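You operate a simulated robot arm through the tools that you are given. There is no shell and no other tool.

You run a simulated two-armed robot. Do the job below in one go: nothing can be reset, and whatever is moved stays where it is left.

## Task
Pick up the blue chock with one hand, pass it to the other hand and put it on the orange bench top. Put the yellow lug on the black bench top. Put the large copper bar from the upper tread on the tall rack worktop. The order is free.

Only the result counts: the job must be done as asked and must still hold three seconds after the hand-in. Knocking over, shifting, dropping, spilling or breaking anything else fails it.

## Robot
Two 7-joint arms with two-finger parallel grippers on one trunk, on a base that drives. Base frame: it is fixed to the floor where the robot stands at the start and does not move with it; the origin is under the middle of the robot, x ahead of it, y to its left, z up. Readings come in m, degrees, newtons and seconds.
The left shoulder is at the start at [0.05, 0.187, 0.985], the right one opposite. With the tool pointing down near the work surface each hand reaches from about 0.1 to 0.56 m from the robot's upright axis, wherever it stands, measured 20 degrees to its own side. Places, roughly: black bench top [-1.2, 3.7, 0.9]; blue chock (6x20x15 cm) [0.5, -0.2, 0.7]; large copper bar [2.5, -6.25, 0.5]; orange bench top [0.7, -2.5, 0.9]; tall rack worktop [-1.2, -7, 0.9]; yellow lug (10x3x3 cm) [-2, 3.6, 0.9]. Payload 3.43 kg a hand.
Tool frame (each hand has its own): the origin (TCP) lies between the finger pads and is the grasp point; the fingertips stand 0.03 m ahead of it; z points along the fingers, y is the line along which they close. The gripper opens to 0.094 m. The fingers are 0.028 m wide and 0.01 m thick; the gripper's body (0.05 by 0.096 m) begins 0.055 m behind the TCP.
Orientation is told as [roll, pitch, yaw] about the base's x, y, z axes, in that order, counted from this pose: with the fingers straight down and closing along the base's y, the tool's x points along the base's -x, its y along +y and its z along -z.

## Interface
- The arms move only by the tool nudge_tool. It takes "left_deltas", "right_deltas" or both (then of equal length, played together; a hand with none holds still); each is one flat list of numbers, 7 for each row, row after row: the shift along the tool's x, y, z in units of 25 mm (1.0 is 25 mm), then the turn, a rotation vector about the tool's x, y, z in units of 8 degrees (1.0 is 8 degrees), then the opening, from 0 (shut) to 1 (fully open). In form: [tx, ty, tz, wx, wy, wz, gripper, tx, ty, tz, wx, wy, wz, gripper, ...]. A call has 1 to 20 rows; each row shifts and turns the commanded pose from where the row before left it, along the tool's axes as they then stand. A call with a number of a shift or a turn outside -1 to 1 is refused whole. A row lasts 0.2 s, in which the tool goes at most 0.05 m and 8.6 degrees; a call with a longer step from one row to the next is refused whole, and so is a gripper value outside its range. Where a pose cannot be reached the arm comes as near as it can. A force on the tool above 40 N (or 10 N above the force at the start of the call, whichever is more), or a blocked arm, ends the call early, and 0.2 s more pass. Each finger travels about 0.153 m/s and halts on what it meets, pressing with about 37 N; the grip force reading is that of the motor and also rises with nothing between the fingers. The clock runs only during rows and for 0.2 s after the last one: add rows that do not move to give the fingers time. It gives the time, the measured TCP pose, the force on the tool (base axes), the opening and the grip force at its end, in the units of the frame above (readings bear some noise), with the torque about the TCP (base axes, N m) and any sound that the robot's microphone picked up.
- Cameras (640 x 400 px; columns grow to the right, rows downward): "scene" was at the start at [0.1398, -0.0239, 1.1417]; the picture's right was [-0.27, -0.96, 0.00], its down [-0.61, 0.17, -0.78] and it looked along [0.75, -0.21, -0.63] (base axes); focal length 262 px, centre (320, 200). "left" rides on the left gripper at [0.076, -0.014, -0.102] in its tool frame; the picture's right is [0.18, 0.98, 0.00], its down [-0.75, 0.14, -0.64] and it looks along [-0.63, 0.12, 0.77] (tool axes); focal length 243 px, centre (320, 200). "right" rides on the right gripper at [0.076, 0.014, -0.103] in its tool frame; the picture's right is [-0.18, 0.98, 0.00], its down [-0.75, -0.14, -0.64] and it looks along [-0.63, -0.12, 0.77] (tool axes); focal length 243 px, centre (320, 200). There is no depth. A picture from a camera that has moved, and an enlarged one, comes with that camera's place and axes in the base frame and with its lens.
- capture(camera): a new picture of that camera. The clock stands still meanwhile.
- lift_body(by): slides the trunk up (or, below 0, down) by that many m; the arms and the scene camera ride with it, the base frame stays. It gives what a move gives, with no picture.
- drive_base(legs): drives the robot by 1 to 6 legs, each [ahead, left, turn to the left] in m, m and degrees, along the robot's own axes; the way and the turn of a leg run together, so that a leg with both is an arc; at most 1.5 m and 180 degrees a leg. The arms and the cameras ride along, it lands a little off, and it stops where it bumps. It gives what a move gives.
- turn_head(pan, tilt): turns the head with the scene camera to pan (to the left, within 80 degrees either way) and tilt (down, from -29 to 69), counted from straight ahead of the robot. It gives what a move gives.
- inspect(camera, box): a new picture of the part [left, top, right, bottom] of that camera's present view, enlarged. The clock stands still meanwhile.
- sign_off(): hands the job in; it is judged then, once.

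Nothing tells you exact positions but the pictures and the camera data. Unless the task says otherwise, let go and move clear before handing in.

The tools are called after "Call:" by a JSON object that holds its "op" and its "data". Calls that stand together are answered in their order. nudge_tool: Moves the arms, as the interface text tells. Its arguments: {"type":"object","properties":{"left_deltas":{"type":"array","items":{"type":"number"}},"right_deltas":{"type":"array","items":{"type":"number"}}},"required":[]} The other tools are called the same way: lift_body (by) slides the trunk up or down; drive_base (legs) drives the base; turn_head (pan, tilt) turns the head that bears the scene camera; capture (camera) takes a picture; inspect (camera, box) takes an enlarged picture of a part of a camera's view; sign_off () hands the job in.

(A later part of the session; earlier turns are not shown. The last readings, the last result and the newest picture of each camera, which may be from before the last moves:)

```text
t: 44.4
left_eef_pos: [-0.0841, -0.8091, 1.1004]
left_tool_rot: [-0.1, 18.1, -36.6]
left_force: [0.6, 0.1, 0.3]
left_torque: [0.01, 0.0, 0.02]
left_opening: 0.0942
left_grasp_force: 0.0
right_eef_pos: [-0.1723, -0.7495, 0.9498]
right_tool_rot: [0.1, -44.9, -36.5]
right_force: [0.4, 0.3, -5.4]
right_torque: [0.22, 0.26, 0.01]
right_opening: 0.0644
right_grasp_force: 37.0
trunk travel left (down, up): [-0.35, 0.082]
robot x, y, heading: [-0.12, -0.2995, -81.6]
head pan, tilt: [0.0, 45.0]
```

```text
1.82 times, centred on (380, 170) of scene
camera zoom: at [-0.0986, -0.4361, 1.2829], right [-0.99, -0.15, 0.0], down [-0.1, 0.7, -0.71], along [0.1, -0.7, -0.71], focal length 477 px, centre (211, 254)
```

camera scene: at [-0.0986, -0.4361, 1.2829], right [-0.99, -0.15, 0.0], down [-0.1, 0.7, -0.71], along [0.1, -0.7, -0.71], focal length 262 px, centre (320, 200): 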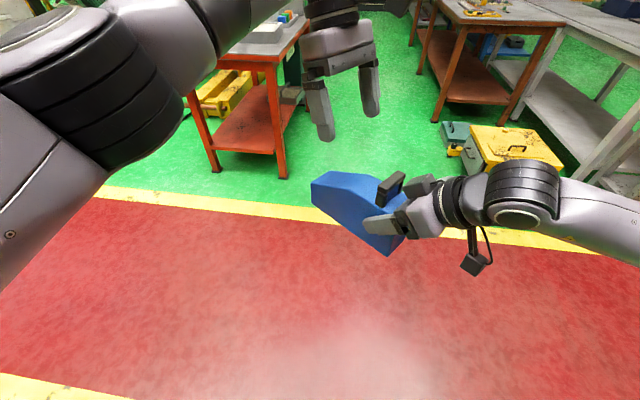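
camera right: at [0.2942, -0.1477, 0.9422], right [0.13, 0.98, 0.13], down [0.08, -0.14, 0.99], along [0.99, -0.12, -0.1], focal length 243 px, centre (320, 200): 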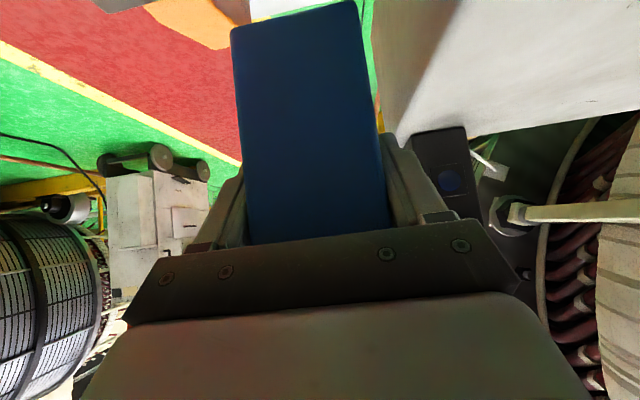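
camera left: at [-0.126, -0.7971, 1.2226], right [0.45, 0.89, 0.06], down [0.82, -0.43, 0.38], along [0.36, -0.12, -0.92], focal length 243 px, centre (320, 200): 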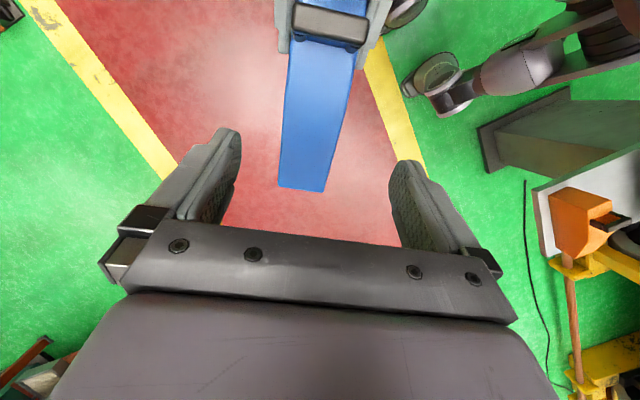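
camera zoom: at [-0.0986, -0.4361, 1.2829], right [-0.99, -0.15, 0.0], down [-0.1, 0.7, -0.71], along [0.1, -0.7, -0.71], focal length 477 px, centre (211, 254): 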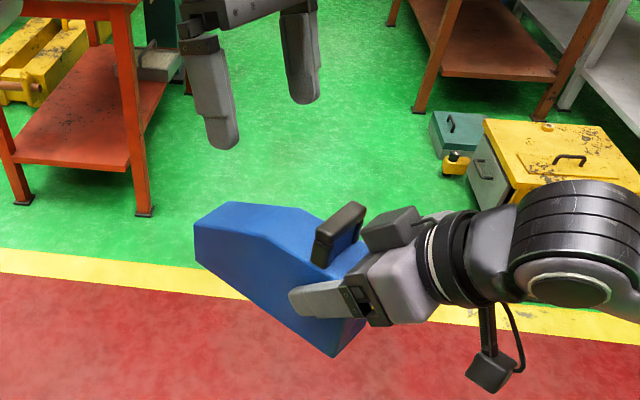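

Measured offset agrees with the pose readings. Descending the left hand two-thirds of the way, then checking.

Call:
{"op": "nudge_tool", "data": {"left_deltas": [-0.042, -0.015, 0.497, 0, 0, 0, 1, -0.042, -0.015, 0.497, 0, 0, 0, 1, -0.042, -0.015, 0.497, 0, 0, 0, 1, -0.042, -0.015, 0.497, 0, 0, 0, 1, -0.042, -0.015, 0.497, 0, 0, 0, 1, -0.042, -0.015, 0.497, 0, 0, 0, 1, -0.042, -0.015, 0.497, 0, 0, 0, 1, -0.042, -0.015, 0.497, 0, 0, 0, 1, 0, 0, 0, 0, 0, 0, 1]}}

Call:
{"op": "capture", "data": {"camera": "left"}}

Call:
{"op": "capture", "data": {"camera": "scene"}}

```text
t: 46.4
left_eef_pos: [-0.104, -0.7993, 1.0041]
left_tool_rot: [-0.2, 18.1, -36.6]
left_force: [-0.2, 0.2, -0.2]
left_torque: [0.0, 0.0, -0.01]
left_opening: 0.094
left_grasp_force: 0.1
right_eef_pos: [-0.1722, -0.7501, 0.9503]
right_tool_rot: [0.0, -44.8, -36.6]
right_force: [0.1, 0.0, -5.0]
right_torque: [0.2, 0.29, 0.0]
right_opening: 0.0645
right_grasp_force: 37.3
trunk travel left (down, up): [-0.35, 0.082]
robot x, y, heading: [-0.1147, -0.2975, -81.7]
head pan, tilt: [0.0, 45.0]
```

```text
taken
camera left: at [-0.1455, -0.7858, 1.1255], right [0.45, 0.89, 0.06], down [0.82, -0.43, 0.38], along [0.36, -0.12, -0.92], focal length 243 px, centre (320, 200)
```

left: 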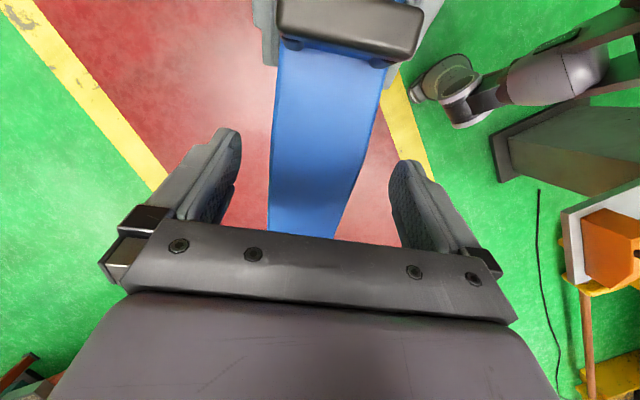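

```text
taken
camera scene: at [-0.0986, -0.436, 1.2828], right [-0.99, -0.15, 0.0], down [-0.1, 0.7, -0.71], along [0.1, -0.7, -0.71], focal length 262 px, centre (320, 200)
```

scene: 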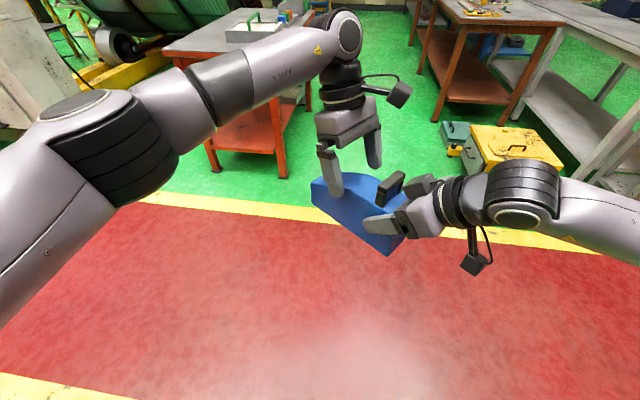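

Good clearance on both sides. Descending the last 5 cm.

Call:
{"op": "nudge_tool", "data": {"left_deltas": [-0.037, -0.01, 0.4, 0, 0, 0, 1, -0.037, -0.01, 0.4, 0, 0, 0, 1, -0.037, -0.01, 0.4, 0, 0, 0, 1, -0.037, -0.01, 0.4, 0, 0, 0, 1, 0, 0, 0.4, 0, 0, 0, 1, 0, 0, 0, 0, 0, 0, 1]}}

Call:
{"op": "capture", "data": {"camera": "left"}}

Call:
{"op": "inspect", "data": {"camera": "scene", "box": [280, 60, 480, 280]}}

Call:
{"op": "capture", "data": {"camera": "right"}}

```text
t: 47.8
left_eef_pos: [-0.1143, -0.792, 0.9557]
left_tool_rot: [-0.1, 18.0, -36.6]
left_force: [-0.1, 0.8, 0.4]
left_torque: [-0.02, 0.01, 0.01]
left_opening: 0.0938
left_grasp_force: 0.0
right_eef_pos: [-0.1724, -0.7498, 0.9516]
right_tool_rot: [0.2, -44.9, -36.6]
right_force: [0.3, 0.5, -5.3]
right_torque: [0.23, 0.28, 0.03]
right_opening: 0.064
right_grasp_force: 36.7
trunk travel left (down, up): [-0.35, 0.082]
robot x, y, heading: [-0.1175, -0.2987, -81.3]
head pan, tilt: [0.0, 45.0]
```

```text
taken
camera left: at [-0.1555, -0.7798, 1.0764], right [0.45, 0.89, 0.06], down [0.82, -0.43, 0.38], along [0.36, -0.12, -0.92], focal length 243 px, centre (320, 200)
```

left: 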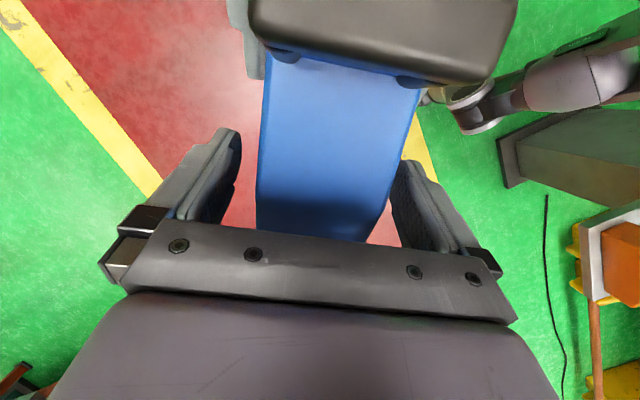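

```text
1.82 times, centred on (380, 170) of scene
camera zoom: at [-0.0986, -0.436, 1.2828], right [-0.99, -0.15, 0.0], down [-0.1, 0.7, -0.71], along [0.1, -0.7, -0.71], focal length 477 px, centre (211, 254)
```

zoom: 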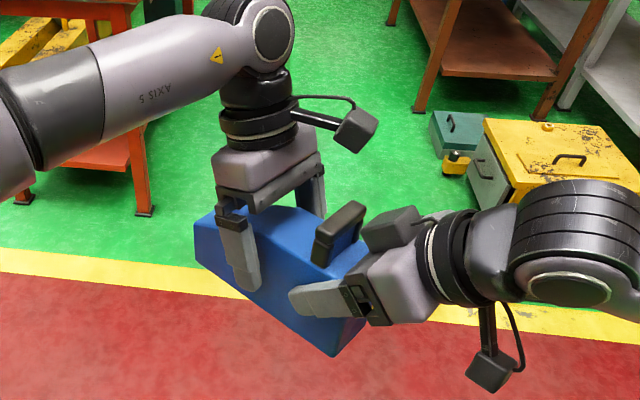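

```text
taken
camera right: at [-0.2646, -0.6632, 0.9711], right [0.69, 0.71, 0.13], down [-0.02, -0.16, 0.99], along [0.72, -0.68, -0.1], focal length 243 px, centre (320, 200)
```

right: 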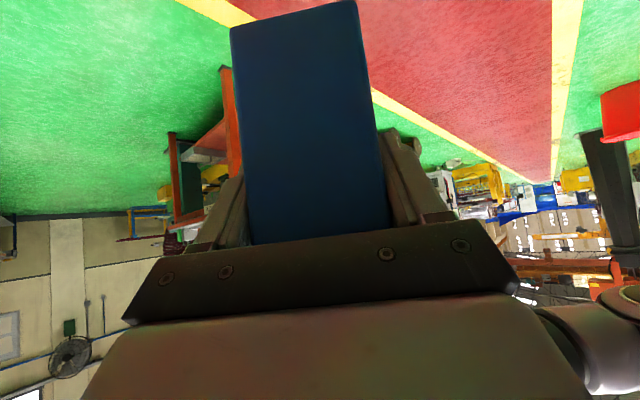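

Left fingers are on both sides of the chock's middle. Closing the left gripper while the right still holds.

Call:
{"op": "nudge_tool", "data": {"left_deltas": [0, 0, 0, 0, 0, 0, 0.75, 0, 0, 0, 0, 0, 0, 0.7, 0, 0, 0, 0, 0, 0, 0.6, 0, 0, 0, 0, 0, 0, 0, 0, 0, 0, 0, 0, 0, 0, 0, 0, 0, 0, 0, 0, 0]}}

Call:
{"op": "inspect", "data": {"camera": "scene", "box": [280, 60, 480, 280]}}

```text
t: 49.2
left_eef_pos: [-0.1131, -0.7928, 0.9559]
left_tool_rot: [0.0, 18.0, -36.6]
left_force: [-0.3, -1.7, -0.2]
left_torque: [0.1, 0.08, 0.05]
left_opening: 0.0644
left_grasp_force: 37.2
right_eef_pos: [-0.1724, -0.7496, 0.9508]
right_tool_rot: [0.0, -45.0, -36.6]
right_force: [0.3, 2.8, -4.9]
right_torque: [0.06, 0.14, 0.11]
right_opening: 0.0642
right_grasp_force: 36.5
trunk travel left (down, up): [-0.35, 0.082]
robot x, y, heading: [-0.1213, -0.2931, -81.4]
head pan, tilt: [0.0, 45.0]
```

```text
1.82 times, centred on (380, 170) of scene
camera zoom: at [-0.0986, -0.436, 1.2828], right [-0.99, -0.15, 0.0], down [-0.1, 0.7, -0.71], along [0.1, -0.7, -0.71], focal length 477 px, centre (211, 254)
```

zoom: 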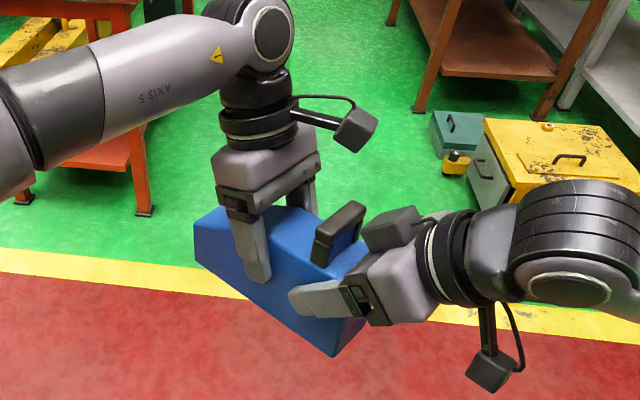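

Both hands grip the chock (left opening 0.064, 37 N). Now I open the right hand and back it straight off along its own axis.

Call:
{"op": "nudge_tool", "data": {"right_deltas": [0, 0, 0, 0, 0, 0, 0.75, 0, 0, 0, 0, 0, 0, 0.85, 0, 0, 0, 0, 0, 0, 0.9, 0, 0, -0.4, 0, 0, 0, 0.9, 0, 0, -0.6, 0, 0, 0, 0.9, 0, 0, -0.8, 0, 0, 0, 0.9, 0, 0, -0.8, 0, 0, 0, 0.9, 0, 0, -0.8, 0, 0, 0, 0.9, 0, 0, -0.8, 0, 0, 0, 0.9, 0, 0, 0, 0, 0, 0, 0.9], "left_deltas": [0, 0, 0, 0, 0, 0, 0, 0, 0, 0, 0, 0, 0, 0, 0, 0, 0, 0, 0, 0, 0, 0, 0, 0, 0, 0, 0, 0, 0, 0, 0, 0, 0, 0, 0, 0, 0, 0, 0, 0, 0, 0, 0, 0, 0, 0, 0, 0, 0, 0, 0, 0, 0, 0, 0, 0, 0, 0, 0, 0, 0, 0, 0, 0, 0, 0, 0, 0, 0, 0]}}

Call:
{"op": "capture", "data": {"camera": "scene"}}

Call:
{"op": "capture", "data": {"camera": "left"}}

```text
t: 51.4
left_eef_pos: [-0.1136, -0.7931, 0.9565]
left_tool_rot: [-0.1, 17.9, -36.6]
left_force: [-0.7, 0.8, 0.2]
left_torque: [-0.02, -0.06, -0.02]
left_opening: 0.0644
left_grasp_force: 37.3
right_eef_pos: [-0.2318, -0.7055, 1.0251]
right_tool_rot: [0.1, -45.0, -36.6]
right_force: [0.2, -0.2, -0.5]
right_torque: [0.02, -0.03, 0.01]
right_opening: 0.0845
right_grasp_force: 0.0
trunk travel left (down, up): [-0.35, 0.082]
robot x, y, heading: [-0.1205, -0.2929, -81.4]
head pan, tilt: [0.0, 45.0]
```

```text
taken
camera scene: at [-0.0985, -0.4361, 1.2828], right [-0.99, -0.15, 0.0], down [-0.1, 0.7, -0.71], along [0.1, -0.7, -0.71], focal length 262 px, centre (320, 200)
```

scene: 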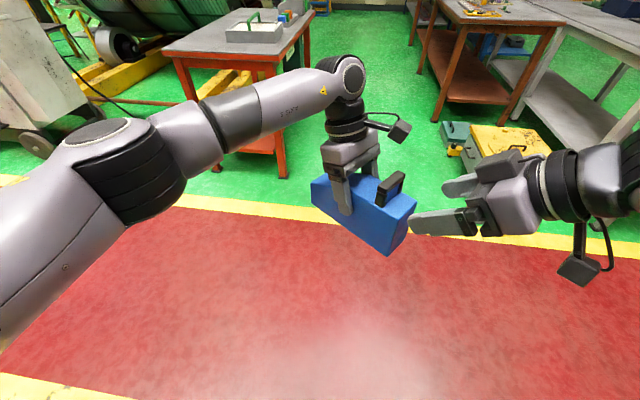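

```text
taken
camera left: at [-0.1554, -0.7799, 1.0765], right [0.45, 0.89, 0.06], down [0.82, -0.43, 0.38], along [0.36, -0.12, -0.92], focal length 243 px, centre (320, 200)
```

left: 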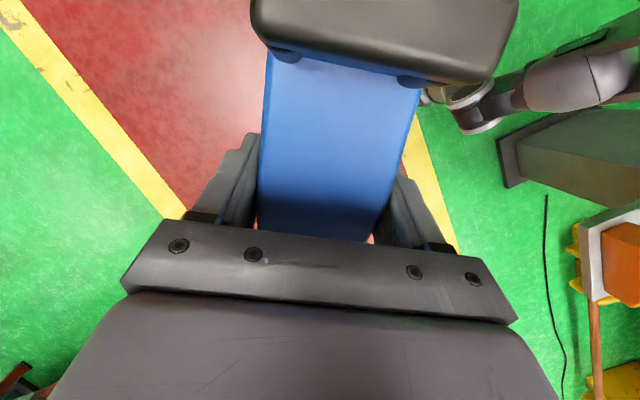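

The right hand is off and the chock hangs level in the left hand. I'll move the right hand away and back to a neutral pose.

Call:
{"op": "nudge_tool", "data": {"right_deltas": [0.498, -0.71, -0.498, 0, 0, 0, 0.9, 0.498, -0.71, -0.498, 0, 0, 0, 0.9, 0.498, -0.71, -0.498, 0, 0, 0, 0.9, 0.498, -0.71, -0.498, 0, 0, 0, 0.9, 0.498, -0.71, -0.498, 0, 0, 0, 0.9, 0.498, -0.71, -0.498, 0, 0, 0, 0.9, 0, 0, 0, 0.663, 0, 0.663, 0.9, 0, 0, 0, 0.663, 0, 0.663, 0.9, 0, 0, 0, 0.663, 0, 0.663, 0.9, 0, 0, 0, 0.663, 0, 0.663, 0.9, 0, 0, 0, 0.663, 0, 0.663, 0.9, 0, 0, 0, 0.663, 0, 0.663, 0.9, 0, 0, 0, 0, 0.9375, 0, 0.9, 0, 0, 0, 0, 0.9375, 0, 0.9, 0, 0, 0, 0, 0.9375, 0, 0.9, 0, 0, 0, 0, 0.9375, 0, 0.9, 0, 0, 0, 0, 0.9375, 0, 0.9, 0, 0, 0, 0, 0.9375, 0, 0.9, 0, 0, 0, 0, 0, 0, 0.9]}}

Call:
{"op": "turn_head", "data": {"pan": 0, "tilt": 20}}

Call:
{"op": "capture", "data": {"camera": "scene"}}

```text
t: 55.4
left_eef_pos: [-0.1146, -0.7921, 0.9549]
left_tool_rot: [-0.2, 18.0, -36.5]
left_force: [-0.3, 0.5, -0.6]
left_torque: [-0.07, -0.01, 0.02]
left_opening: 0.0643
left_grasp_force: 36.5
right_eef_pos: [-0.2949, -0.7287, 1.0275]
right_tool_rot: [0.0, 0.2, -81.5]
right_force: [0.3, 0.0, 0.3]
right_torque: [-0.03, 0.0, 0.02]
right_opening: 0.0846
right_grasp_force: 0.1
right hand out of reach, approached as far as the arm can: row 3, 4, 5, 6, 10, 11
trunk travel left (down, up): [-0.35, 0.082]
robot x, y, heading: [-0.1178, -0.2954, -81.5]
head pan, tilt: [0.0, 45.0]
```

```text
t: 56.3
left_eef_pos: [-0.1129, -0.7921, 0.9551]
left_tool_rot: [-0.1, 18.0, -36.6]
left_force: [0.5, -0.1, 1.0]
left_torque: [-0.05, -0.04, 0.04]
left_opening: 0.0644
left_grasp_force: 36.7
right_eef_pos: [-0.294, -0.7298, 1.0266]
right_tool_rot: [0.1, 0.1, -81.5]
right_force: [0.6, 0.0, -0.1]
right_torque: [-0.04, 0.01, 0.02]
right_opening: 0.0847
right_grasp_force: 0.1
trunk travel left (down, up): [-0.35, 0.082]
robot x, y, heading: [-0.1147, -0.2961, -81.7]
head pan, tilt: [0.0, 20.0]
```

```text
taken
camera scene: at [-0.0968, -0.4477, 1.3214], right [-0.99, -0.15, 0.0], down [-0.05, 0.34, -0.94], along [0.14, -0.93, -0.34], focal length 262 px, centre (320, 200)
```

scene: 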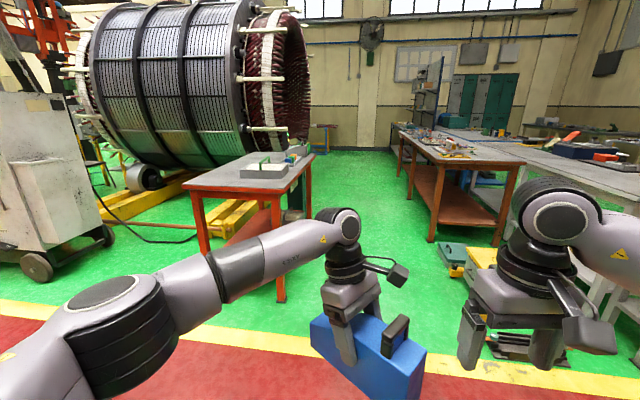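

Handover is complete. Now let me look at the orange bench in detail to plan where to place the chock.

Call:
{"op": "inspect", "data": {"camera": "scene", "box": [170, 120, 350, 310]}}

Call:
{"op": "turn_head", "data": {"pan": 15, "tilt": 20}}

Call:
{"op": "inspect", "data": {"camera": "scene", "box": [200, 100, 460, 300]}}

```text
2.11 times, centred on (260, 215) of scene
camera zoom: at [-0.0968, -0.4477, 1.3214], right [-0.99, -0.15, 0.0], down [-0.05, 0.34, -0.94], along [0.14, -0.93, -0.34], focal length 552 px, centre (446, 168)
```

zoom: 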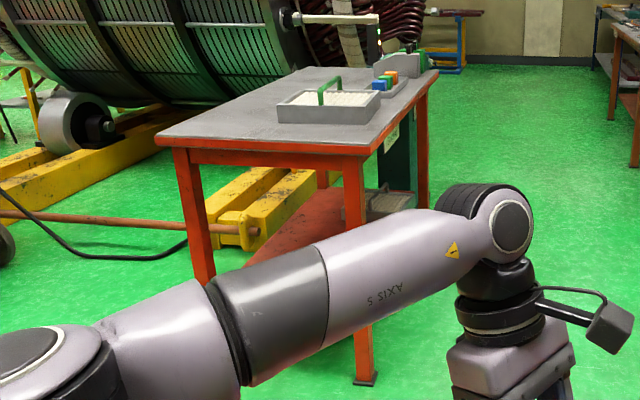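

```text
t: 57.1
left_eef_pos: [-0.1141, -0.7931, 0.9557]
left_tool_rot: [-0.1, 18.0, -36.6]
left_force: [0.6, 0.3, 0.0]
left_torque: [-0.04, -0.08, 0.01]
left_opening: 0.0644
left_grasp_force: 36.4
right_eef_pos: [-0.2935, -0.7296, 1.0276]
right_tool_rot: [0.1, 0.0, -81.6]
right_force: [-0.8, 0.1, 0.1]
right_torque: [0.02, -0.02, 0.02]
right_opening: 0.0844
right_grasp_force: 0.0
trunk travel left (down, up): [-0.35, 0.082]
robot x, y, heading: [-0.1215, -0.2938, -81.5]
head pan, tilt: [15.0, 20.0]
```

```text
2.00 times, centred on (330, 200) of scene
camera zoom: at [-0.0735, -0.4411, 1.3215], right [-0.92, -0.4, 0.0], down [-0.14, 0.31, -0.94], along [0.37, -0.86, -0.34], focal length 524 px, centre (300, 200)
```

zoom: 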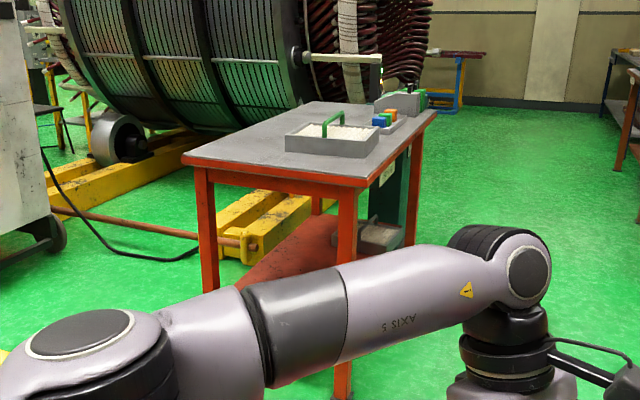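

The orange bench top spans roughly x 0.3–0.9, starting at y≈−1.7 to −1.8, with free space on its near-left part. I'll raise the chock and drive up, stopping short of the bench.

Call:
{"op": "nudge_tool", "data": {"left_deltas": [0.247, 0, -0.76, 0, 0, 0, 0, 0.247, 0, -0.76, 0, 0, 0, 0, 0.247, 0, -0.76, 0, 0, 0, 0, 0.247, 0, -0.76, 0, 0, 0, 0, 0, 0, 0, 0, 0, 0, 0]}}

Call:
{"op": "drive_base", "data": {"legs": [[0, 0, -8.5], [0.65, 0, 0], [0, 0.75, 0]]}}

Call:
{"op": "turn_head", "data": {"pan": 0, "tilt": 25}}

Call:
{"op": "capture", "data": {"camera": "scene"}}

```text
t: 58.3
left_eef_pos: [-0.1142, -0.7923, 1.0367]
left_tool_rot: [0.0, 18.0, -36.6]
left_force: [0.3, 0.6, -5.6]
left_torque: [-0.05, -0.05, -0.04]
left_opening: 0.0644
left_grasp_force: 37.5
right_eef_pos: [-0.2943, -0.7297, 1.0271]
right_tool_rot: [0.0, 0.2, -81.5]
right_force: [0.0, 0.5, -0.2]
right_torque: [0.01, 0.0, 0.02]
right_opening: 0.0848
right_grasp_force: 0.1
trunk travel left (down, up): [-0.35, 0.082]
robot x, y, heading: [-0.1206, -0.2949, -81.4]
head pan, tilt: [15.0, 20.0]
```

```text
t: 69.2
left_eef_pos: [0.5821, -1.4191, 1.0349]
left_tool_rot: [-0.1, 18.0, -44.3]
left_force: [-0.2, -0.4, -5.7]
left_torque: [-0.03, -0.05, -0.01]
left_opening: 0.0645
left_grasp_force: 36.8
right_eef_pos: [0.412, -1.3315, 1.0272]
right_tool_rot: [0.0, 0.0, -89.2]
right_force: [0.3, 0.0, -0.3]
right_torque: [0.0, 0.01, -0.01]
right_opening: 0.0845
right_grasp_force: 0.0
trunk travel left (down, up): [-0.35, 0.082]
robot x, y, heading: [0.6424, -0.9237, -89.2]
head pan, tilt: [15.0, 20.0]
```

```text
t: 69.9
left_eef_pos: [0.5819, -1.4188, 1.0355]
left_tool_rot: [-0.1, 18.0, -44.3]
left_force: [-0.5, 0.8, -4.5]
left_torque: [-0.02, -0.02, -0.02]
left_opening: 0.0644
left_grasp_force: 37.6
right_eef_pos: [0.4117, -1.3314, 1.0278]
right_tool_rot: [0.1, 0.0, -89.2]
right_force: [0.5, -0.5, 0.1]
right_torque: [0.0, -0.06, 0.0]
right_opening: 0.0847
right_grasp_force: 0.1
trunk travel left (down, up): [-0.35, 0.082]
robot x, y, heading: [0.6444, -0.9239, -89.1]
head pan, tilt: [0.0, 25.0]
```

```text
taken
camera scene: at [0.6453, -1.0777, 1.3134], right [-1.0, -0.02, 0.0], down [-0.01, 0.42, -0.91], along [0.01, -0.91, -0.42], focal length 262 px, centre (320, 200)
```

scene: 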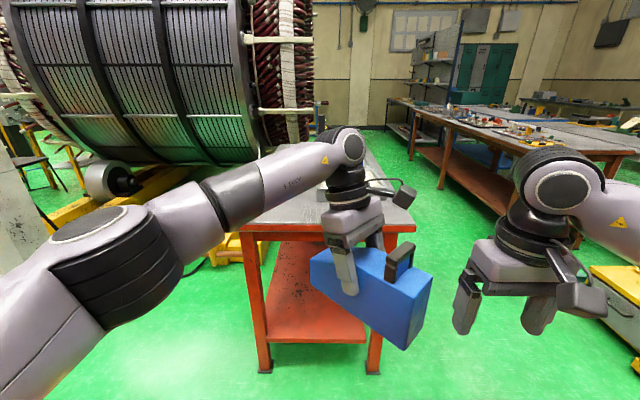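

The bench is straight ahead. Zooming in on its edge to determine height and near edge.

Call:
{"op": "inspect", "data": {"camera": "scene", "box": [220, 130, 440, 260]}}

Call:
{"op": "capture", "data": {"camera": "right"}}

Call:
{"op": "capture", "data": {"camera": "left"}}

```text
2.91 times, centred on (330, 195) of scene
camera zoom: at [0.6453, -1.0777, 1.3134], right [-1.0, -0.02, 0.0], down [-0.01, 0.42, -0.91], along [0.01, -0.91, -0.42], focal length 763 px, centre (291, 214)
```

zoom: 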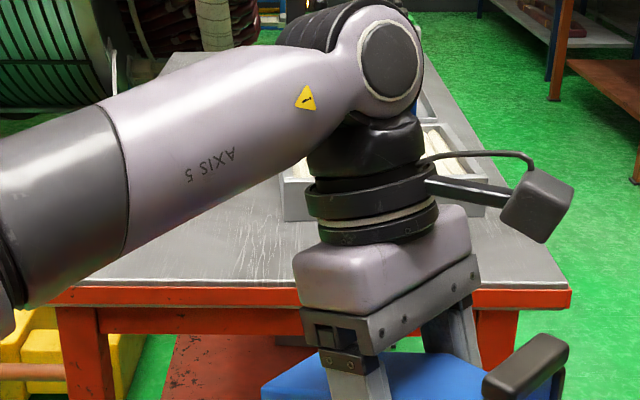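

```text
taken
camera right: at [0.426, -1.2555, 1.1312], right [0.99, -0.17, 0.0], down [-0.13, -0.76, 0.64], along [-0.11, -0.63, -0.77], focal length 243 px, centre (320, 200)
```

right: 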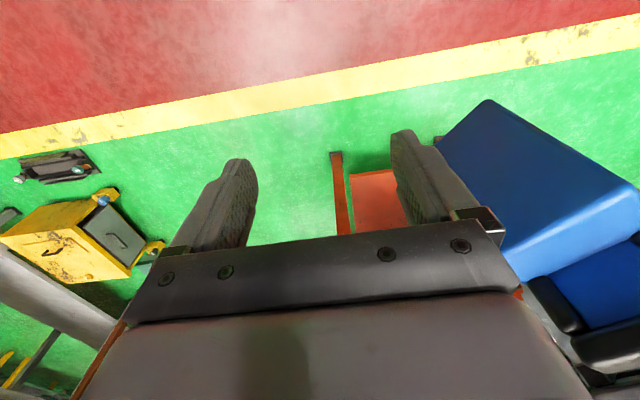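

```text
taken
camera left: at [0.5424, -1.4004, 1.1563], right [0.56, 0.83, 0.06], down [0.75, -0.54, 0.38], along [0.34, -0.17, -0.92], focal length 243 px, centre (320, 200)
```

left: 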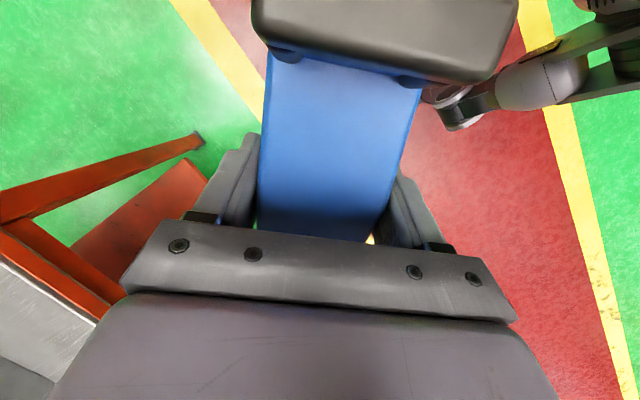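

The bench top is about z 0.85 with the near edge at y≈−1.87; a pellet tray stands on it from x<0.67, y<−2.05. Let me check how far my own base sticks out before approaching.

Call:
{"op": "turn_head", "data": {"pan": 0, "tilt": 69}}

Call:
{"op": "capture", "data": {"camera": "scene"}}

```text
t: 71.0
left_eef_pos: [0.5822, -1.4192, 1.0355]
left_tool_rot: [0.0, 18.0, -44.3]
left_force: [0.0, -0.1, -5.0]
left_torque: [-0.02, -0.04, -0.05]
left_opening: 0.0642
left_grasp_force: 37.6
right_eef_pos: [0.4132, -1.3326, 1.0288]
right_tool_rot: [0.0, 0.0, -89.3]
right_force: [-0.1, -0.2, -0.1]
right_torque: [-0.01, -0.01, -0.01]
right_opening: 0.0847
right_grasp_force: 0.0
trunk travel left (down, up): [-0.35, 0.082]
robot x, y, heading: [0.6421, -0.9281, -89.2]
head pan, tilt: [0.0, 68.8]
```

```text
taken
camera scene: at [0.6447, -1.0415, 1.254], right [-1.0, -0.01, 0.0], down [-0.01, 0.93, -0.36], along [0.01, -0.36, -0.93], focal length 262 px, centre (320, 200)
```

scene: 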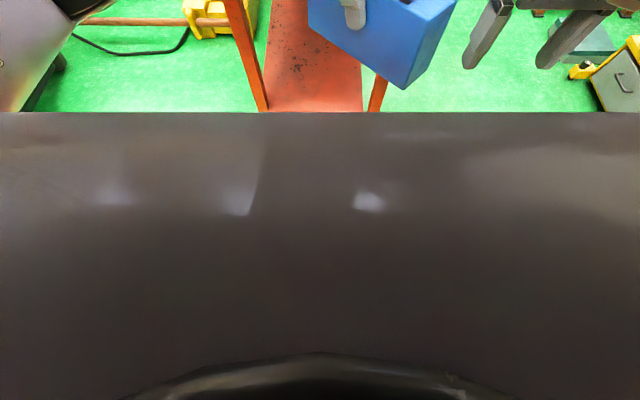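

Nothing informative about the base there, so I'll keep the robot axis at least ~0.42 m from the bench edge. Driving in: 0.5 m ahead and 0.16 m left, chock 11 cm above the top.

Call:
{"op": "drive_base", "data": {"legs": [[0, 0.16, 0], [0.48, 0, -0.8]]}}

Call:
{"op": "turn_head", "data": {"pan": 0, "tilt": 42}}

Call:
{"op": "capture", "data": {"camera": "scene"}}

Call:
{"op": "capture", "data": {"camera": "left"}}

```text
t: 75.5
left_eef_pos: [0.7404, -1.8925, 1.0354]
left_tool_rot: [-0.1, 18.0, -44.9]
left_force: [0.2, -0.1, -5.8]
left_torque: [-0.03, -0.03, 0.0]
left_opening: 0.0644
left_grasp_force: 36.9
right_eef_pos: [0.5715, -1.8039, 1.0266]
right_tool_rot: [0.0, 0.0, -89.7]
right_force: [-0.2, -0.6, -0.8]
right_torque: [-0.01, -0.04, -0.01]
right_opening: 0.0846
right_grasp_force: 0.1
trunk travel left (down, up): [-0.35, 0.082]
robot x, y, heading: [0.8077, -1.4014, -89.8]
head pan, tilt: [0.0, 68.8]
```

```text
t: 76.4
left_eef_pos: [0.7404, -1.8919, 1.0361]
left_tool_rot: [-0.2, 18.0, -44.9]
left_force: [0.4, 0.0, -5.7]
left_torque: [0.0, -0.03, 0.02]
left_opening: 0.0642
left_grasp_force: 36.4
right_eef_pos: [0.5714, -1.8043, 1.0272]
right_tool_rot: [0.0, 0.0, -89.7]
right_force: [0.1, 0.6, -0.7]
right_torque: [0.0, 0.01, 0.01]
right_opening: 0.0847
right_grasp_force: 0.0
trunk travel left (down, up): [-0.35, 0.082]
robot x, y, heading: [0.8076, -1.3986, -89.6]
head pan, tilt: [0.0, 42.0]
```

```text
taken
camera scene: at [0.8076, -1.5438, 1.2871], right [-1.0, 0.0, 0.0], down [0.0, 0.67, -0.74], along [0.0, -0.74, -0.67], focal length 262 px, centre (320, 200)
```

scene: 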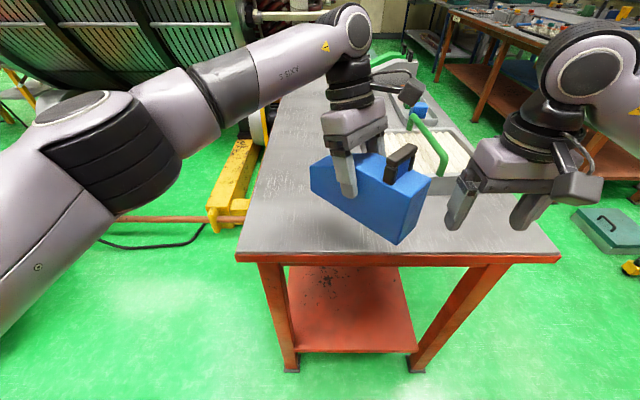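

```text
taken
camera left: at [0.7015, -1.874, 1.1563], right [0.57, 0.82, 0.06], down [0.75, -0.54, 0.38], along [0.34, -0.17, -0.92], focal length 243 px, centre (320, 200)
```

left: 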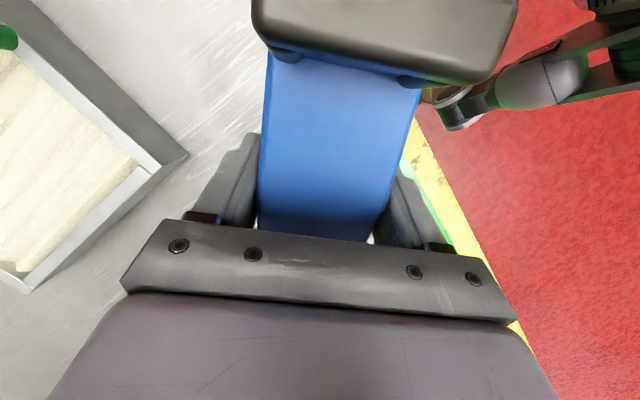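

The bench edge is at y≈−1.87, top z≈0.848. I'll pull the right hand aside, then rotate the chock parallel to the bench edge so less reach is needed.

Call:
{"op": "nudge_tool", "data": {"right_deltas": [0.4, -0.8, -0.2, 0, 0, 0, 0.9, 0.4, -0.8, -0.2, 0, 0, 0, 0.9, 0.4, -0.8, 0, 0, 0, 0, 0.9, 0.4, -0.8, 0, 0, 0, 0, 0.9, 0.4, -0.8, 0, 0, 0, 0, 0.9, 0, 0, 0, 0, 0, 0, 0.9]}}

Call:
{"op": "nudge_tool", "data": {"left_deltas": [0, 0, 0, 0.309, 0, -0.951, 0, 0, 0, 0, 0.309, 0, -0.951, 0, 0, 0, 0, 0.309, 0, -0.951, 0, 0, 0, 0, 0.309, 0, -0.951, 0, 0, 0, 0, 0.309, 0, -0.951, 0, 0, 0, 0, 0, 0, 0, 0]}}

Call:
{"op": "capture", "data": {"camera": "scene"}}

```text
t: 77.8
left_eef_pos: [0.741, -1.8928, 1.0346]
left_tool_rot: [-0.1, 18.0, -44.8]
left_force: [-0.1, 0.0, -5.2]
left_torque: [-0.06, -0.1, 0.02]
left_opening: 0.0643
left_grasp_force: 37.2
right_eef_pos: [0.4718, -1.7532, 1.038]
right_tool_rot: [0.1, 0.1, -89.8]
right_force: [0.3, 0.0, 0.1]
right_torque: [0.0, 0.02, 0.01]
right_opening: 0.0845
right_grasp_force: 0.1
trunk travel left (down, up): [-0.35, 0.082]
robot x, y, heading: [0.8116, -1.3997, -89.7]
head pan, tilt: [0.0, 42.0]
```

```text
t: 79.2
left_eef_pos: [0.7412, -1.8926, 1.0356]
left_tool_rot: [0.0, 18.0, -4.7]
left_force: [-0.8, -0.9, -5.0]
left_torque: [-0.01, -0.04, 0.0]
left_opening: 0.0644
left_grasp_force: 36.5
right_eef_pos: [0.4719, -1.7544, 1.0379]
right_tool_rot: [0.0, 0.0, -89.7]
right_force: [-0.1, 0.9, -0.1]
right_torque: [0.0, 0.0, 0.0]
right_opening: 0.0846
right_grasp_force: 0.2
trunk travel left (down, up): [-0.35, 0.082]
robot x, y, heading: [0.8093, -1.3963, -89.6]
head pan, tilt: [0.0, 42.0]
```

```text
taken
camera scene: at [0.8076, -1.5438, 1.2871], right [-1.0, 0.0, 0.0], down [0.0, 0.67, -0.74], along [0.0, -0.74, -0.67], focal length 262 px, centre (320, 200)
```

scene: 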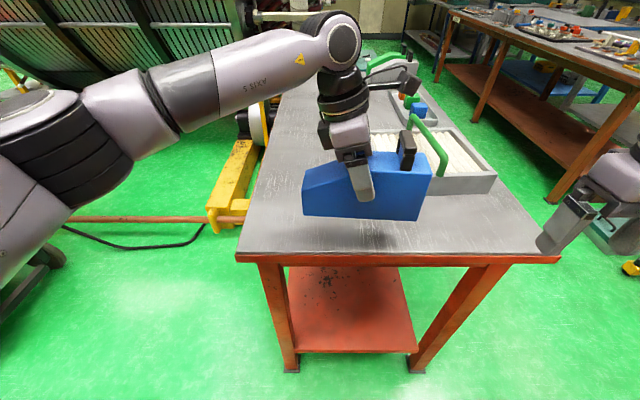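

Now the chock is parallel to the edge. Move it 5 cm further over the bench and descend to about 3 cm above the top.

Call:
{"op": "nudge_tool", "data": {"left_deltas": [-0.515, -0.487, -0.167, 0, 0, 0, 0, -0.515, -0.487, -0.167, 0, 0, 0, 0, -0.515, -0.487, -0.167, 0, 0, 0, 0, -0.515, -0.487, -0.167, 0, 0, 0, 0, -0.21, 0, 0.647, 0, 0, 0, 0, -0.21, 0, 0.647, 0, 0, 0, 0, -0.21, 0, 0.647, 0, 0, 0, 0, -0.21, 0, 0.647, 0, 0, 0, 0, -0.21, 0, 0.647, 0, 0, 0, 0, 0, 0, 0, 0, 0, 0, 0]}}

Call:
{"op": "capture", "data": {"camera": "scene"}}

```text
t: 81.4
left_eef_pos: [0.7885, -1.946, 0.9511]
left_tool_rot: [0.1, 18.1, -4.7]
left_force: [0.1, -1.0, -5.3]
left_torque: [-0.04, -0.06, 0.01]
left_opening: 0.0643
left_grasp_force: 37.3
right_eef_pos: [0.4721, -1.7546, 1.0383]
right_tool_rot: [-0.1, -0.1, -89.6]
right_force: [-0.4, 1.0, -0.8]
right_torque: [0.03, 0.04, 0.01]
right_opening: 0.0843
right_grasp_force: 0.1
trunk travel left (down, up): [-0.35, 0.082]
robot x, y, heading: [0.8068, -1.4007, -89.8]
head pan, tilt: [0.0, 42.0]
```

```text
taken
camera scene: at [0.8076, -1.5438, 1.2871], right [-1.0, 0.0, 0.0], down [0.0, 0.67, -0.74], along [0.0, -0.74, -0.67], focal length 262 px, centre (320, 200)
```

scene: 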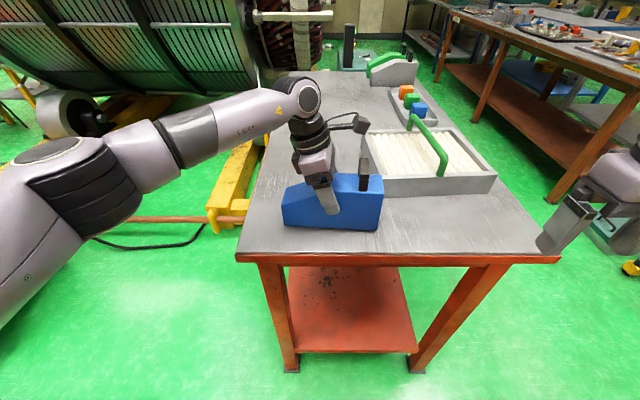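

About 3 cm to go. Descending slowly toward contact.

Call:
{"op": "nudge_tool", "data": {"left_deltas": [-0.037, 0, 0.114, 0, 0, 0, 0, -0.037, 0, 0.114, 0, 0, 0, 0, -0.037, 0, 0.114, 0, 0, 0, 0, -0.037, 0, 0.114, 0, 0, 0, 0, -0.037, 0, 0.114, 0, 0, 0, 0, -0.037, 0, 0.114, 0, 0, 0, 0, -0.037, 0, 0.114, 0, 0, 0, 0, -0.037, 0, 0.114, 0, 0, 0, 0, 0, 0, 0, 0, 0, 0, 0]}}

Call:
{"op": "inspect", "data": {"camera": "scene", "box": [240, 150, 420, 270]}}

```text
t: 83.4
left_eef_pos: [0.7898, -1.9442, 0.9316]
left_tool_rot: [-0.6, 18.3, -5.1]
left_force: [-0.9, -3.0, 32.8]
left_torque: [0.95, -0.15, -0.39]
left_opening: 0.0643
left_grasp_force: 36.5
right_eef_pos: [0.4721, -1.7517, 1.0385]
right_tool_rot: [0.0, -0.1, -89.6]
right_force: [0.1, 0.3, 0.1]
right_torque: [0.01, 0.03, 0.01]
right_opening: 0.0843
right_grasp_force: 0.1
trunk travel left (down, up): [-0.35, 0.082]
robot x, y, heading: [0.8057, -1.3991, -89.8]
head pan, tilt: [0.0, 42.0]
```

```text
3.33 times, centred on (330, 210) of scene
camera zoom: at [0.8077, -1.5409, 1.2876], right [-1.0, 0.0, 0.0], down [0.0, 0.67, -0.74], along [0.0, -0.74, -0.67], focal length 874 px, centre (287, 167)
```

zoom: 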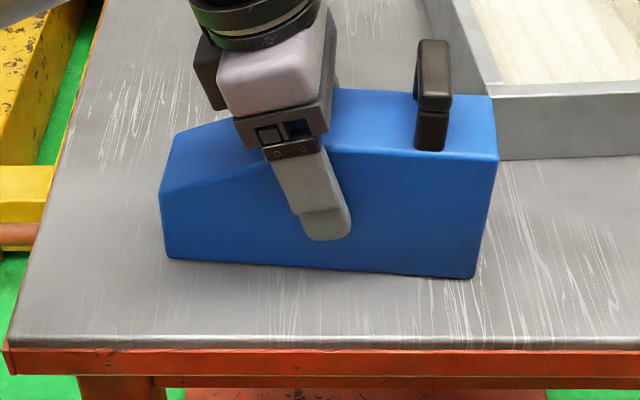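

The chock touches the bench (33 N). I'll ease off about 4 mm, then check the force before opening.

Call:
{"op": "nudge_tool", "data": {"left_deltas": [0.025, 0, -0.075, 0, 0, 0, 0, 0.025, 0, -0.075, 0, 0, 0, 0, 0, 0, 0, 0, 0, 0, 0]}}

```text
t: 84.2
left_eef_pos: [0.7899, -1.9452, 0.9315]
left_tool_rot: [-0.2, 18.0, -5.0]
left_force: [-6.8, -4.6, 15.6]
left_torque: [-0.06, 0.62, 0.15]
left_opening: 0.0642
left_grasp_force: 37.1
right_eef_pos: [0.4727, -1.7523, 1.0378]
right_tool_rot: [0.0, -0.1, -89.6]
right_force: [-0.4, -0.2, -0.2]
right_torque: [0.03, -0.01, 0.0]
right_opening: 0.0846
right_grasp_force: 0.0
trunk travel left (down, up): [-0.35, 0.082]
robot x, y, heading: [0.8074, -1.3986, -89.8]
head pan, tilt: [0.0, 42.0]
```

Call:
{"op": "nudge_tool", "data": {"left_deltas": [0.02, 0, -0.06, 0, 0, 0, 0, 0, 0, 0, 0, 0, 0, 0]}}

```text
t: 84.8
left_eef_pos: [0.7904, -1.9441, 0.9311]
left_tool_rot: [0.1, 18.0, -4.9]
left_force: [-4.0, -1.6, 6.0]
left_torque: [-0.37, 0.87, -0.07]
left_opening: 0.0645
left_grasp_force: 37.2
right_eef_pos: [0.4716, -1.7532, 1.0386]
right_tool_rot: [0.0, 0.0, -89.8]
right_force: [-0.1, -0.1, 0.5]
right_torque: [0.01, -0.02, 0.01]
right_opening: 0.0845
right_grasp_force: 0.0
trunk travel left (down, up): [-0.35, 0.082]
robot x, y, heading: [0.8053, -1.399, -89.7]
head pan, tilt: [0.0, 42.0]
```

Load is now light. Opening the left hand and withdrawing along its own axis.

Call:
{"op": "nudge_tool", "data": {"left_deltas": [0, 0, 0, 0, 0, 0, 0.75, 0, 0, 0, 0, 0, 0, 0.85, 0, 0, 0, 0, 0, 0, 0.95, 0, 0, 0, 0, 0, 0, 0.95, 0, 0, -0.4, 0, 0, 0, 0.95, 0, 0, -0.6, 0, 0, 0, 0.95, 0, 0, -0.8, 0, 0, 0, 0.95, 0, 0, -0.8, 0, 0, 0, 0.95, 0, 0, -0.8, 0, 0, 0, 0.95, 0, 0, -0.8, 0, 0, 0, 0.95, 0, 0, 0, 0, 0, 0, 0.95]}}

Call:
{"op": "capture", "data": {"camera": "scene"}}

```text
t: 87.2
left_eef_pos: [0.8227, -1.9486, 1.0337]
left_tool_rot: [-0.1, 18.0, -4.9]
left_force: [0.6, -0.2, 0.2]
left_torque: [-0.01, 0.01, 0.0]
left_opening: 0.0893
left_grasp_force: 0.1
right_eef_pos: [0.4728, -1.7542, 1.0377]
right_tool_rot: [0.1, -0.1, -89.8]
right_force: [0.9, -0.3, 0.2]
right_torque: [0.01, 0.0, 0.03]
right_opening: 0.0847
right_grasp_force: 0.1
trunk travel left (down, up): [-0.35, 0.082]
robot x, y, heading: [0.8066, -1.4003, -89.9]
head pan, tilt: [0.0, 42.0]
```

```text
taken
camera scene: at [0.8076, -1.5434, 1.2872], right [-1.0, 0.0, 0.0], down [0.0, 0.67, -0.74], along [0.0, -0.74, -0.67], focal length 262 px, centre (320, 200)
```

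scene: 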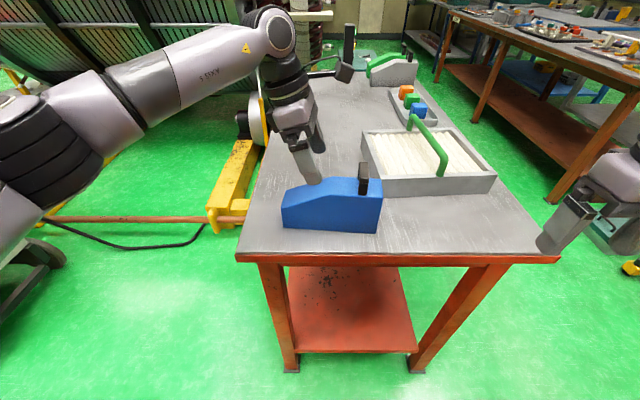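

The chock stands cleanly on the orange bench. Raising the left hand, pulling it back over the robot side and restoring its neutral orientation.

Call:
{"op": "nudge_tool", "data": {"left_deltas": [0.247, 0, -0.76, 0, 0, 0, 0.95, 0.247, 0, -0.76, 0, 0, 0, 0.95, 0.247, 0, -0.76, 0, 0, 0, 0.95, 0, 1, 0, 0, 0, 0, 0.95, 0, 1, 0, 0, 0, 0, 0.95, 0, 1, 0, 0, 0, 0, 0.95, 0, 1, 0, 0, 0, 0, 0.95, 0, 1, 0, 0, 0, 0, 0.95, 0, 0, 0, 0, -0.75, 0, 0.95, 0, 0, 0, 0, -0.75, 0, 0.95, 0, 0, 0, 0, -0.75, 0, 0.95]}}

Call:
{"op": "nudge_tool", "data": {"left_deltas": [0, 0, 0, 0, 0, 0.966, 0.95, 0, 0, 0, 0, 0, 0.966, 0.95, 0, 0, 0, 0, 0, 0.966, 0.95, 0, 0, 0, 0, 0, 0.966, 0.95, 0, 0, 0, 0, 0, 0.966, 0.95, 0, 0, 0, 0, 0, 0.966, 0.95, 0, 0, 0, 0, 0, 0.966, 0.95, 0, 0, 0, 0, 0, 0.966, 0.95, 0, 0, 0, 0, 0, 0.966, 0.95, 0, 0, 0, 0, 0, 0.966, 0.95, 0, 0, 0, 0, 0, 0.966, 0.95]}}

Call:
{"op": "capture", "data": {"camera": "scene"}}

```text
t: 89.6
left_eef_pos: [0.8329, -1.8232, 1.0903]
left_tool_rot: [-0.2, -0.1, -4.8]
left_force: [-0.1, 0.0, 0.3]
left_torque: [-0.02, -0.01, 0.01]
left_opening: 0.0894
left_grasp_force: 0.0
right_eef_pos: [0.4713, -1.7541, 1.0395]
right_tool_rot: [0.0, 0.1, -89.7]
right_force: [0.2, -0.3, -0.3]
right_torque: [0.0, 0.03, 0.01]
right_opening: 0.0848
right_grasp_force: 0.1
trunk travel left (down, up): [-0.35, 0.082]
robot x, y, heading: [0.8091, -1.4024, -89.7]
head pan, tilt: [0.0, 42.0]
```

```text
t: 92.0
left_eef_pos: [0.8334, -1.8233, 1.0912]
left_tool_rot: [0.0, -0.1, -90.0]
left_force: [0.6, 0.0, -0.1]
left_torque: [0.01, 0.02, 0.02]
left_opening: 0.0892
left_grasp_force: 0.1
right_eef_pos: [0.4709, -1.7538, 1.0383]
right_tool_rot: [0.1, 0.1, -89.7]
right_force: [0.1, 0.6, -1.0]
right_torque: [0.01, -0.01, 0.0]
right_opening: 0.0844
right_grasp_force: 0.1
trunk travel left (down, up): [-0.35, 0.082]
robot x, y, heading: [0.8084, -1.3961, -89.6]
head pan, tilt: [0.0, 42.0]
```

```text
taken
camera scene: at [0.8077, -1.5434, 1.2872], right [-1.0, 0.0, 0.0], down [0.0, 0.67, -0.74], along [0.0, -0.74, -0.67], focal length 262 px, centre (320, 200)
```

scene: 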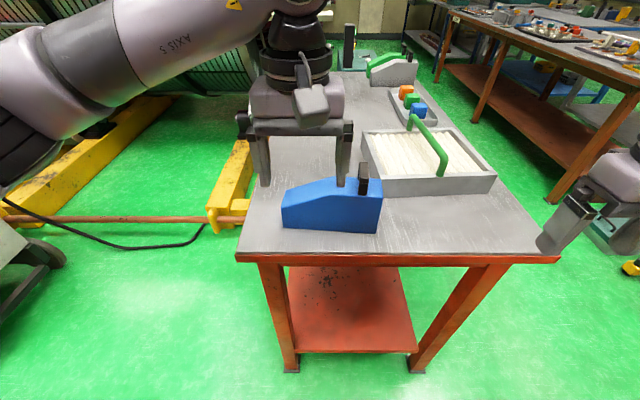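

Chock placement is done. Backing away 0.45 m and surveying the way toward the copper bar.

Call:
{"op": "drive_base", "data": {"legs": [[-0.45, 0, 0]]}}

Call:
{"op": "turn_head", "data": {"pan": -35, "tilt": 12}}

Call:
{"op": "capture", "data": {"camera": "scene"}}

Call:
{"op": "turn_head", "data": {"pan": 45, "tilt": 12}}

Call:
{"op": "capture", "data": {"camera": "scene"}}

```text
t: 94.8
left_eef_pos: [0.8309, -1.3741, 1.0911]
left_tool_rot: [-0.1, -0.1, -89.7]
left_force: [-0.9, 0.3, -0.6]
left_torque: [0.03, -0.04, 0.0]
left_opening: 0.0893
left_grasp_force: 0.0
right_eef_pos: [0.4703, -1.304, 1.0393]
right_tool_rot: [0.0, 0.0, -89.6]
right_force: [0.2, -0.2, 0.7]
right_torque: [-0.03, 0.0, 0.01]
right_opening: 0.0846
right_grasp_force: 0.0
trunk travel left (down, up): [-0.35, 0.082]
robot x, y, heading: [0.8023, -0.9483, -89.8]
head pan, tilt: [0.0, 42.0]
```

```text
t: 95.8
left_eef_pos: [0.8309, -1.3743, 1.092]
left_tool_rot: [-0.1, 0.0, -89.8]
left_force: [-0.4, -0.3, -0.4]
left_torque: [0.02, -0.04, 0.03]
left_opening: 0.0894
left_grasp_force: 0.1
right_eef_pos: [0.4694, -1.3048, 1.0384]
right_tool_rot: [0.0, 0.0, -89.6]
right_force: [-0.1, 0.2, 0.7]
right_torque: [0.02, 0.0, -0.03]
right_opening: 0.0847
right_grasp_force: 0.0
trunk travel left (down, up): [-0.35, 0.082]
robot x, y, heading: [0.8019, -0.9518, -89.6]
head pan, tilt: [-35.0, 12.0]
```

```text
taken
camera scene: at [0.7519, -1.0863, 1.3345], right [-0.82, 0.57, 0.0], down [0.12, 0.17, -0.98], along [-0.55, -0.81, -0.21], focal length 262 px, centre (320, 200)
```

scene: 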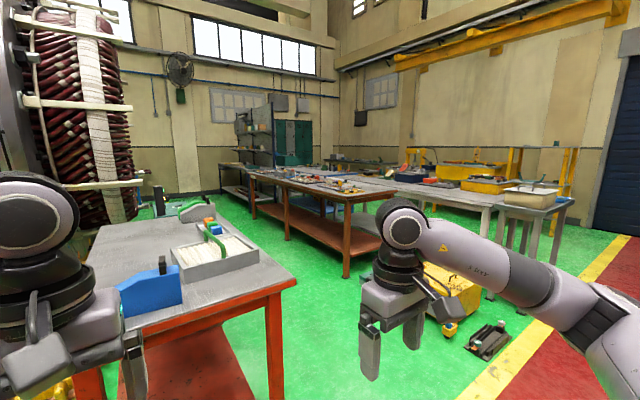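

```text
t: 97.3
left_eef_pos: [0.8312, -1.374, 1.0915]
left_tool_rot: [-0.1, 0.0, -89.7]
left_force: [0.4, -0.2, 0.0]
left_torque: [-0.02, 0.03, -0.01]
left_opening: 0.0892
left_grasp_force: 0.2
right_eef_pos: [0.4702, -1.3042, 1.0376]
right_tool_rot: [0.0, 0.0, -89.5]
right_force: [0.4, -0.5, -0.8]
right_torque: [0.03, 0.02, -0.02]
right_opening: 0.0848
right_grasp_force: 0.1
trunk travel left (down, up): [-0.35, 0.082]
robot x, y, heading: [0.8066, -0.9525, -89.6]
head pan, tilt: [45.0, 12.0]
```

```text
taken
camera scene: at [0.8711, -1.075, 1.3346], right [-0.7, -0.71, 0.0], down [-0.15, 0.15, -0.98], along [0.7, -0.69, -0.21], focal length 262 px, centre (320, 200)
```

scene: 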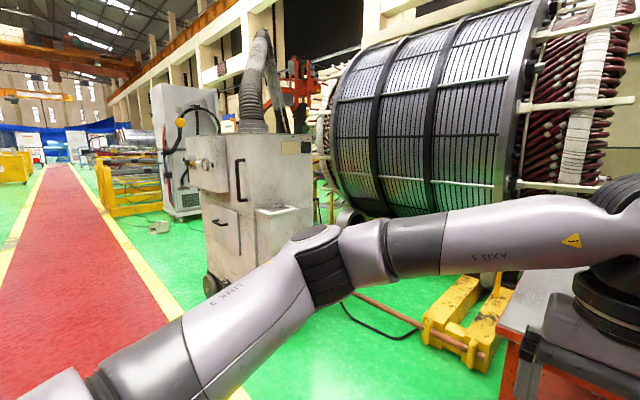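

The gap between the orange bench and the long brown bench (x≈−0.85 to 0.32) leads toward the back wall. I'll tuck the right hand in and drive to the gap entrance.

Call:
{"op": "nudge_tool", "data": {"right_deltas": [0, 1, 0, 0, 0, 0, 0.9, 0, 1, 0, 0, 0, 0, 0.9, 0, 1, 0, 0, 0, 0, 0.9, 0, 1, 0, 0, 0, 0, 0.9, 0, 1, 0, 0, 0, 0, 0.9, 0, 0, 0, 0, 0, 0, 0.9], "left_deltas": [0, 0.6, 0, 0, 0, 0, 0.95, 0, 0.6, 0, 0, 0, 0, 0.95, 0, 0.6, 0, 0, 0, 0, 0.95, 0, 0.6, 0, 0, 0, 0, 0.95, 0, 0.6, 0, 0, 0, 0, 0.95, 0, 0, 0, 0, 0, 0, 0.95]}}

Call:
{"op": "drive_base", "data": {"legs": [[0, -1.05, 0]]}}

Call:
{"op": "turn_head", "data": {"pan": 0, "tilt": 18}}

Call:
{"op": "capture", "data": {"camera": "scene"}}

```text
t: 98.7
left_eef_pos: [0.9058, -1.3711, 1.0902]
left_tool_rot: [-0.1, 0.0, -89.6]
left_force: [0.2, -0.3, -0.1]
left_torque: [0.0, 0.03, -0.01]
left_opening: 0.0893
left_grasp_force: 0.1
right_eef_pos: [0.5964, -1.3031, 1.037]
right_tool_rot: [0.0, 0.0, -89.7]
right_force: [-0.1, -0.4, -0.5]
right_torque: [-0.01, 0.05, 0.01]
right_opening: 0.0845
right_grasp_force: 0.0
trunk travel left (down, up): [-0.35, 0.082]
robot x, y, heading: [0.8035, -0.9509, -89.6]
head pan, tilt: [45.0, 12.0]
```

```text
t: 108.1
left_eef_pos: [-0.1273, -1.3884, 1.0914]
left_tool_rot: [-0.2, -0.1, -88.3]
left_force: [0.6, 0.3, 0.7]
left_torque: [0.01, 0.02, -0.02]
left_opening: 0.0892
left_grasp_force: 0.0
right_eef_pos: [-0.4375, -1.3271, 1.0371]
right_tool_rot: [0.0, 0.0, -88.4]
right_force: [-0.8, -0.6, -0.9]
right_torque: [0.0, 0.01, 0.0]
right_opening: 0.0846
right_grasp_force: 0.1
trunk travel left (down, up): [-0.35, 0.082]
robot x, y, heading: [-0.2353, -0.969, -88.5]
head pan, tilt: [45.0, 12.0]
```

```text
t: 109.3
left_eef_pos: [-0.1273, -1.3896, 1.0915]
left_tool_rot: [-0.2, 0.0, -88.4]
left_force: [0.5, 0.4, -0.1]
left_torque: [-0.03, 0.01, 0.01]
left_opening: 0.0891
left_grasp_force: 0.1
right_eef_pos: [-0.4369, -1.3269, 1.0376]
right_tool_rot: [0.0, 0.0, -88.2]
right_force: [0.0, 0.5, -0.4]
right_torque: [-0.02, 0.0, 0.0]
right_opening: 0.0846
right_grasp_force: 0.1
trunk travel left (down, up): [-0.35, 0.082]
robot x, y, heading: [-0.2347, -0.9694, -88.3]
head pan, tilt: [0.0, 18.0]
```

```text
taken
camera scene: at [-0.2332, -1.1218, 1.3248], right [-1.0, -0.03, 0.0], down [-0.01, 0.31, -0.95], along [0.03, -0.95, -0.31], focal length 262 px, centre (320, 200)
```

scene: 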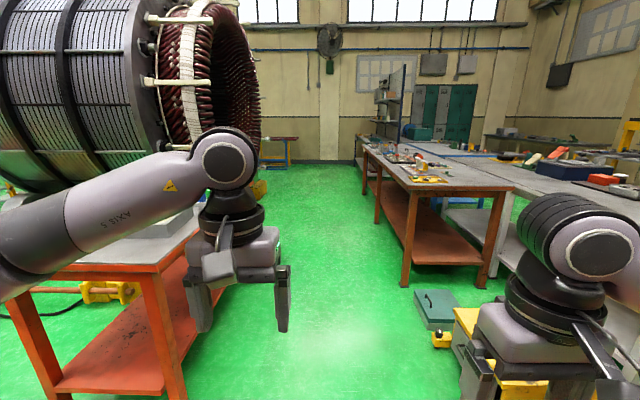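

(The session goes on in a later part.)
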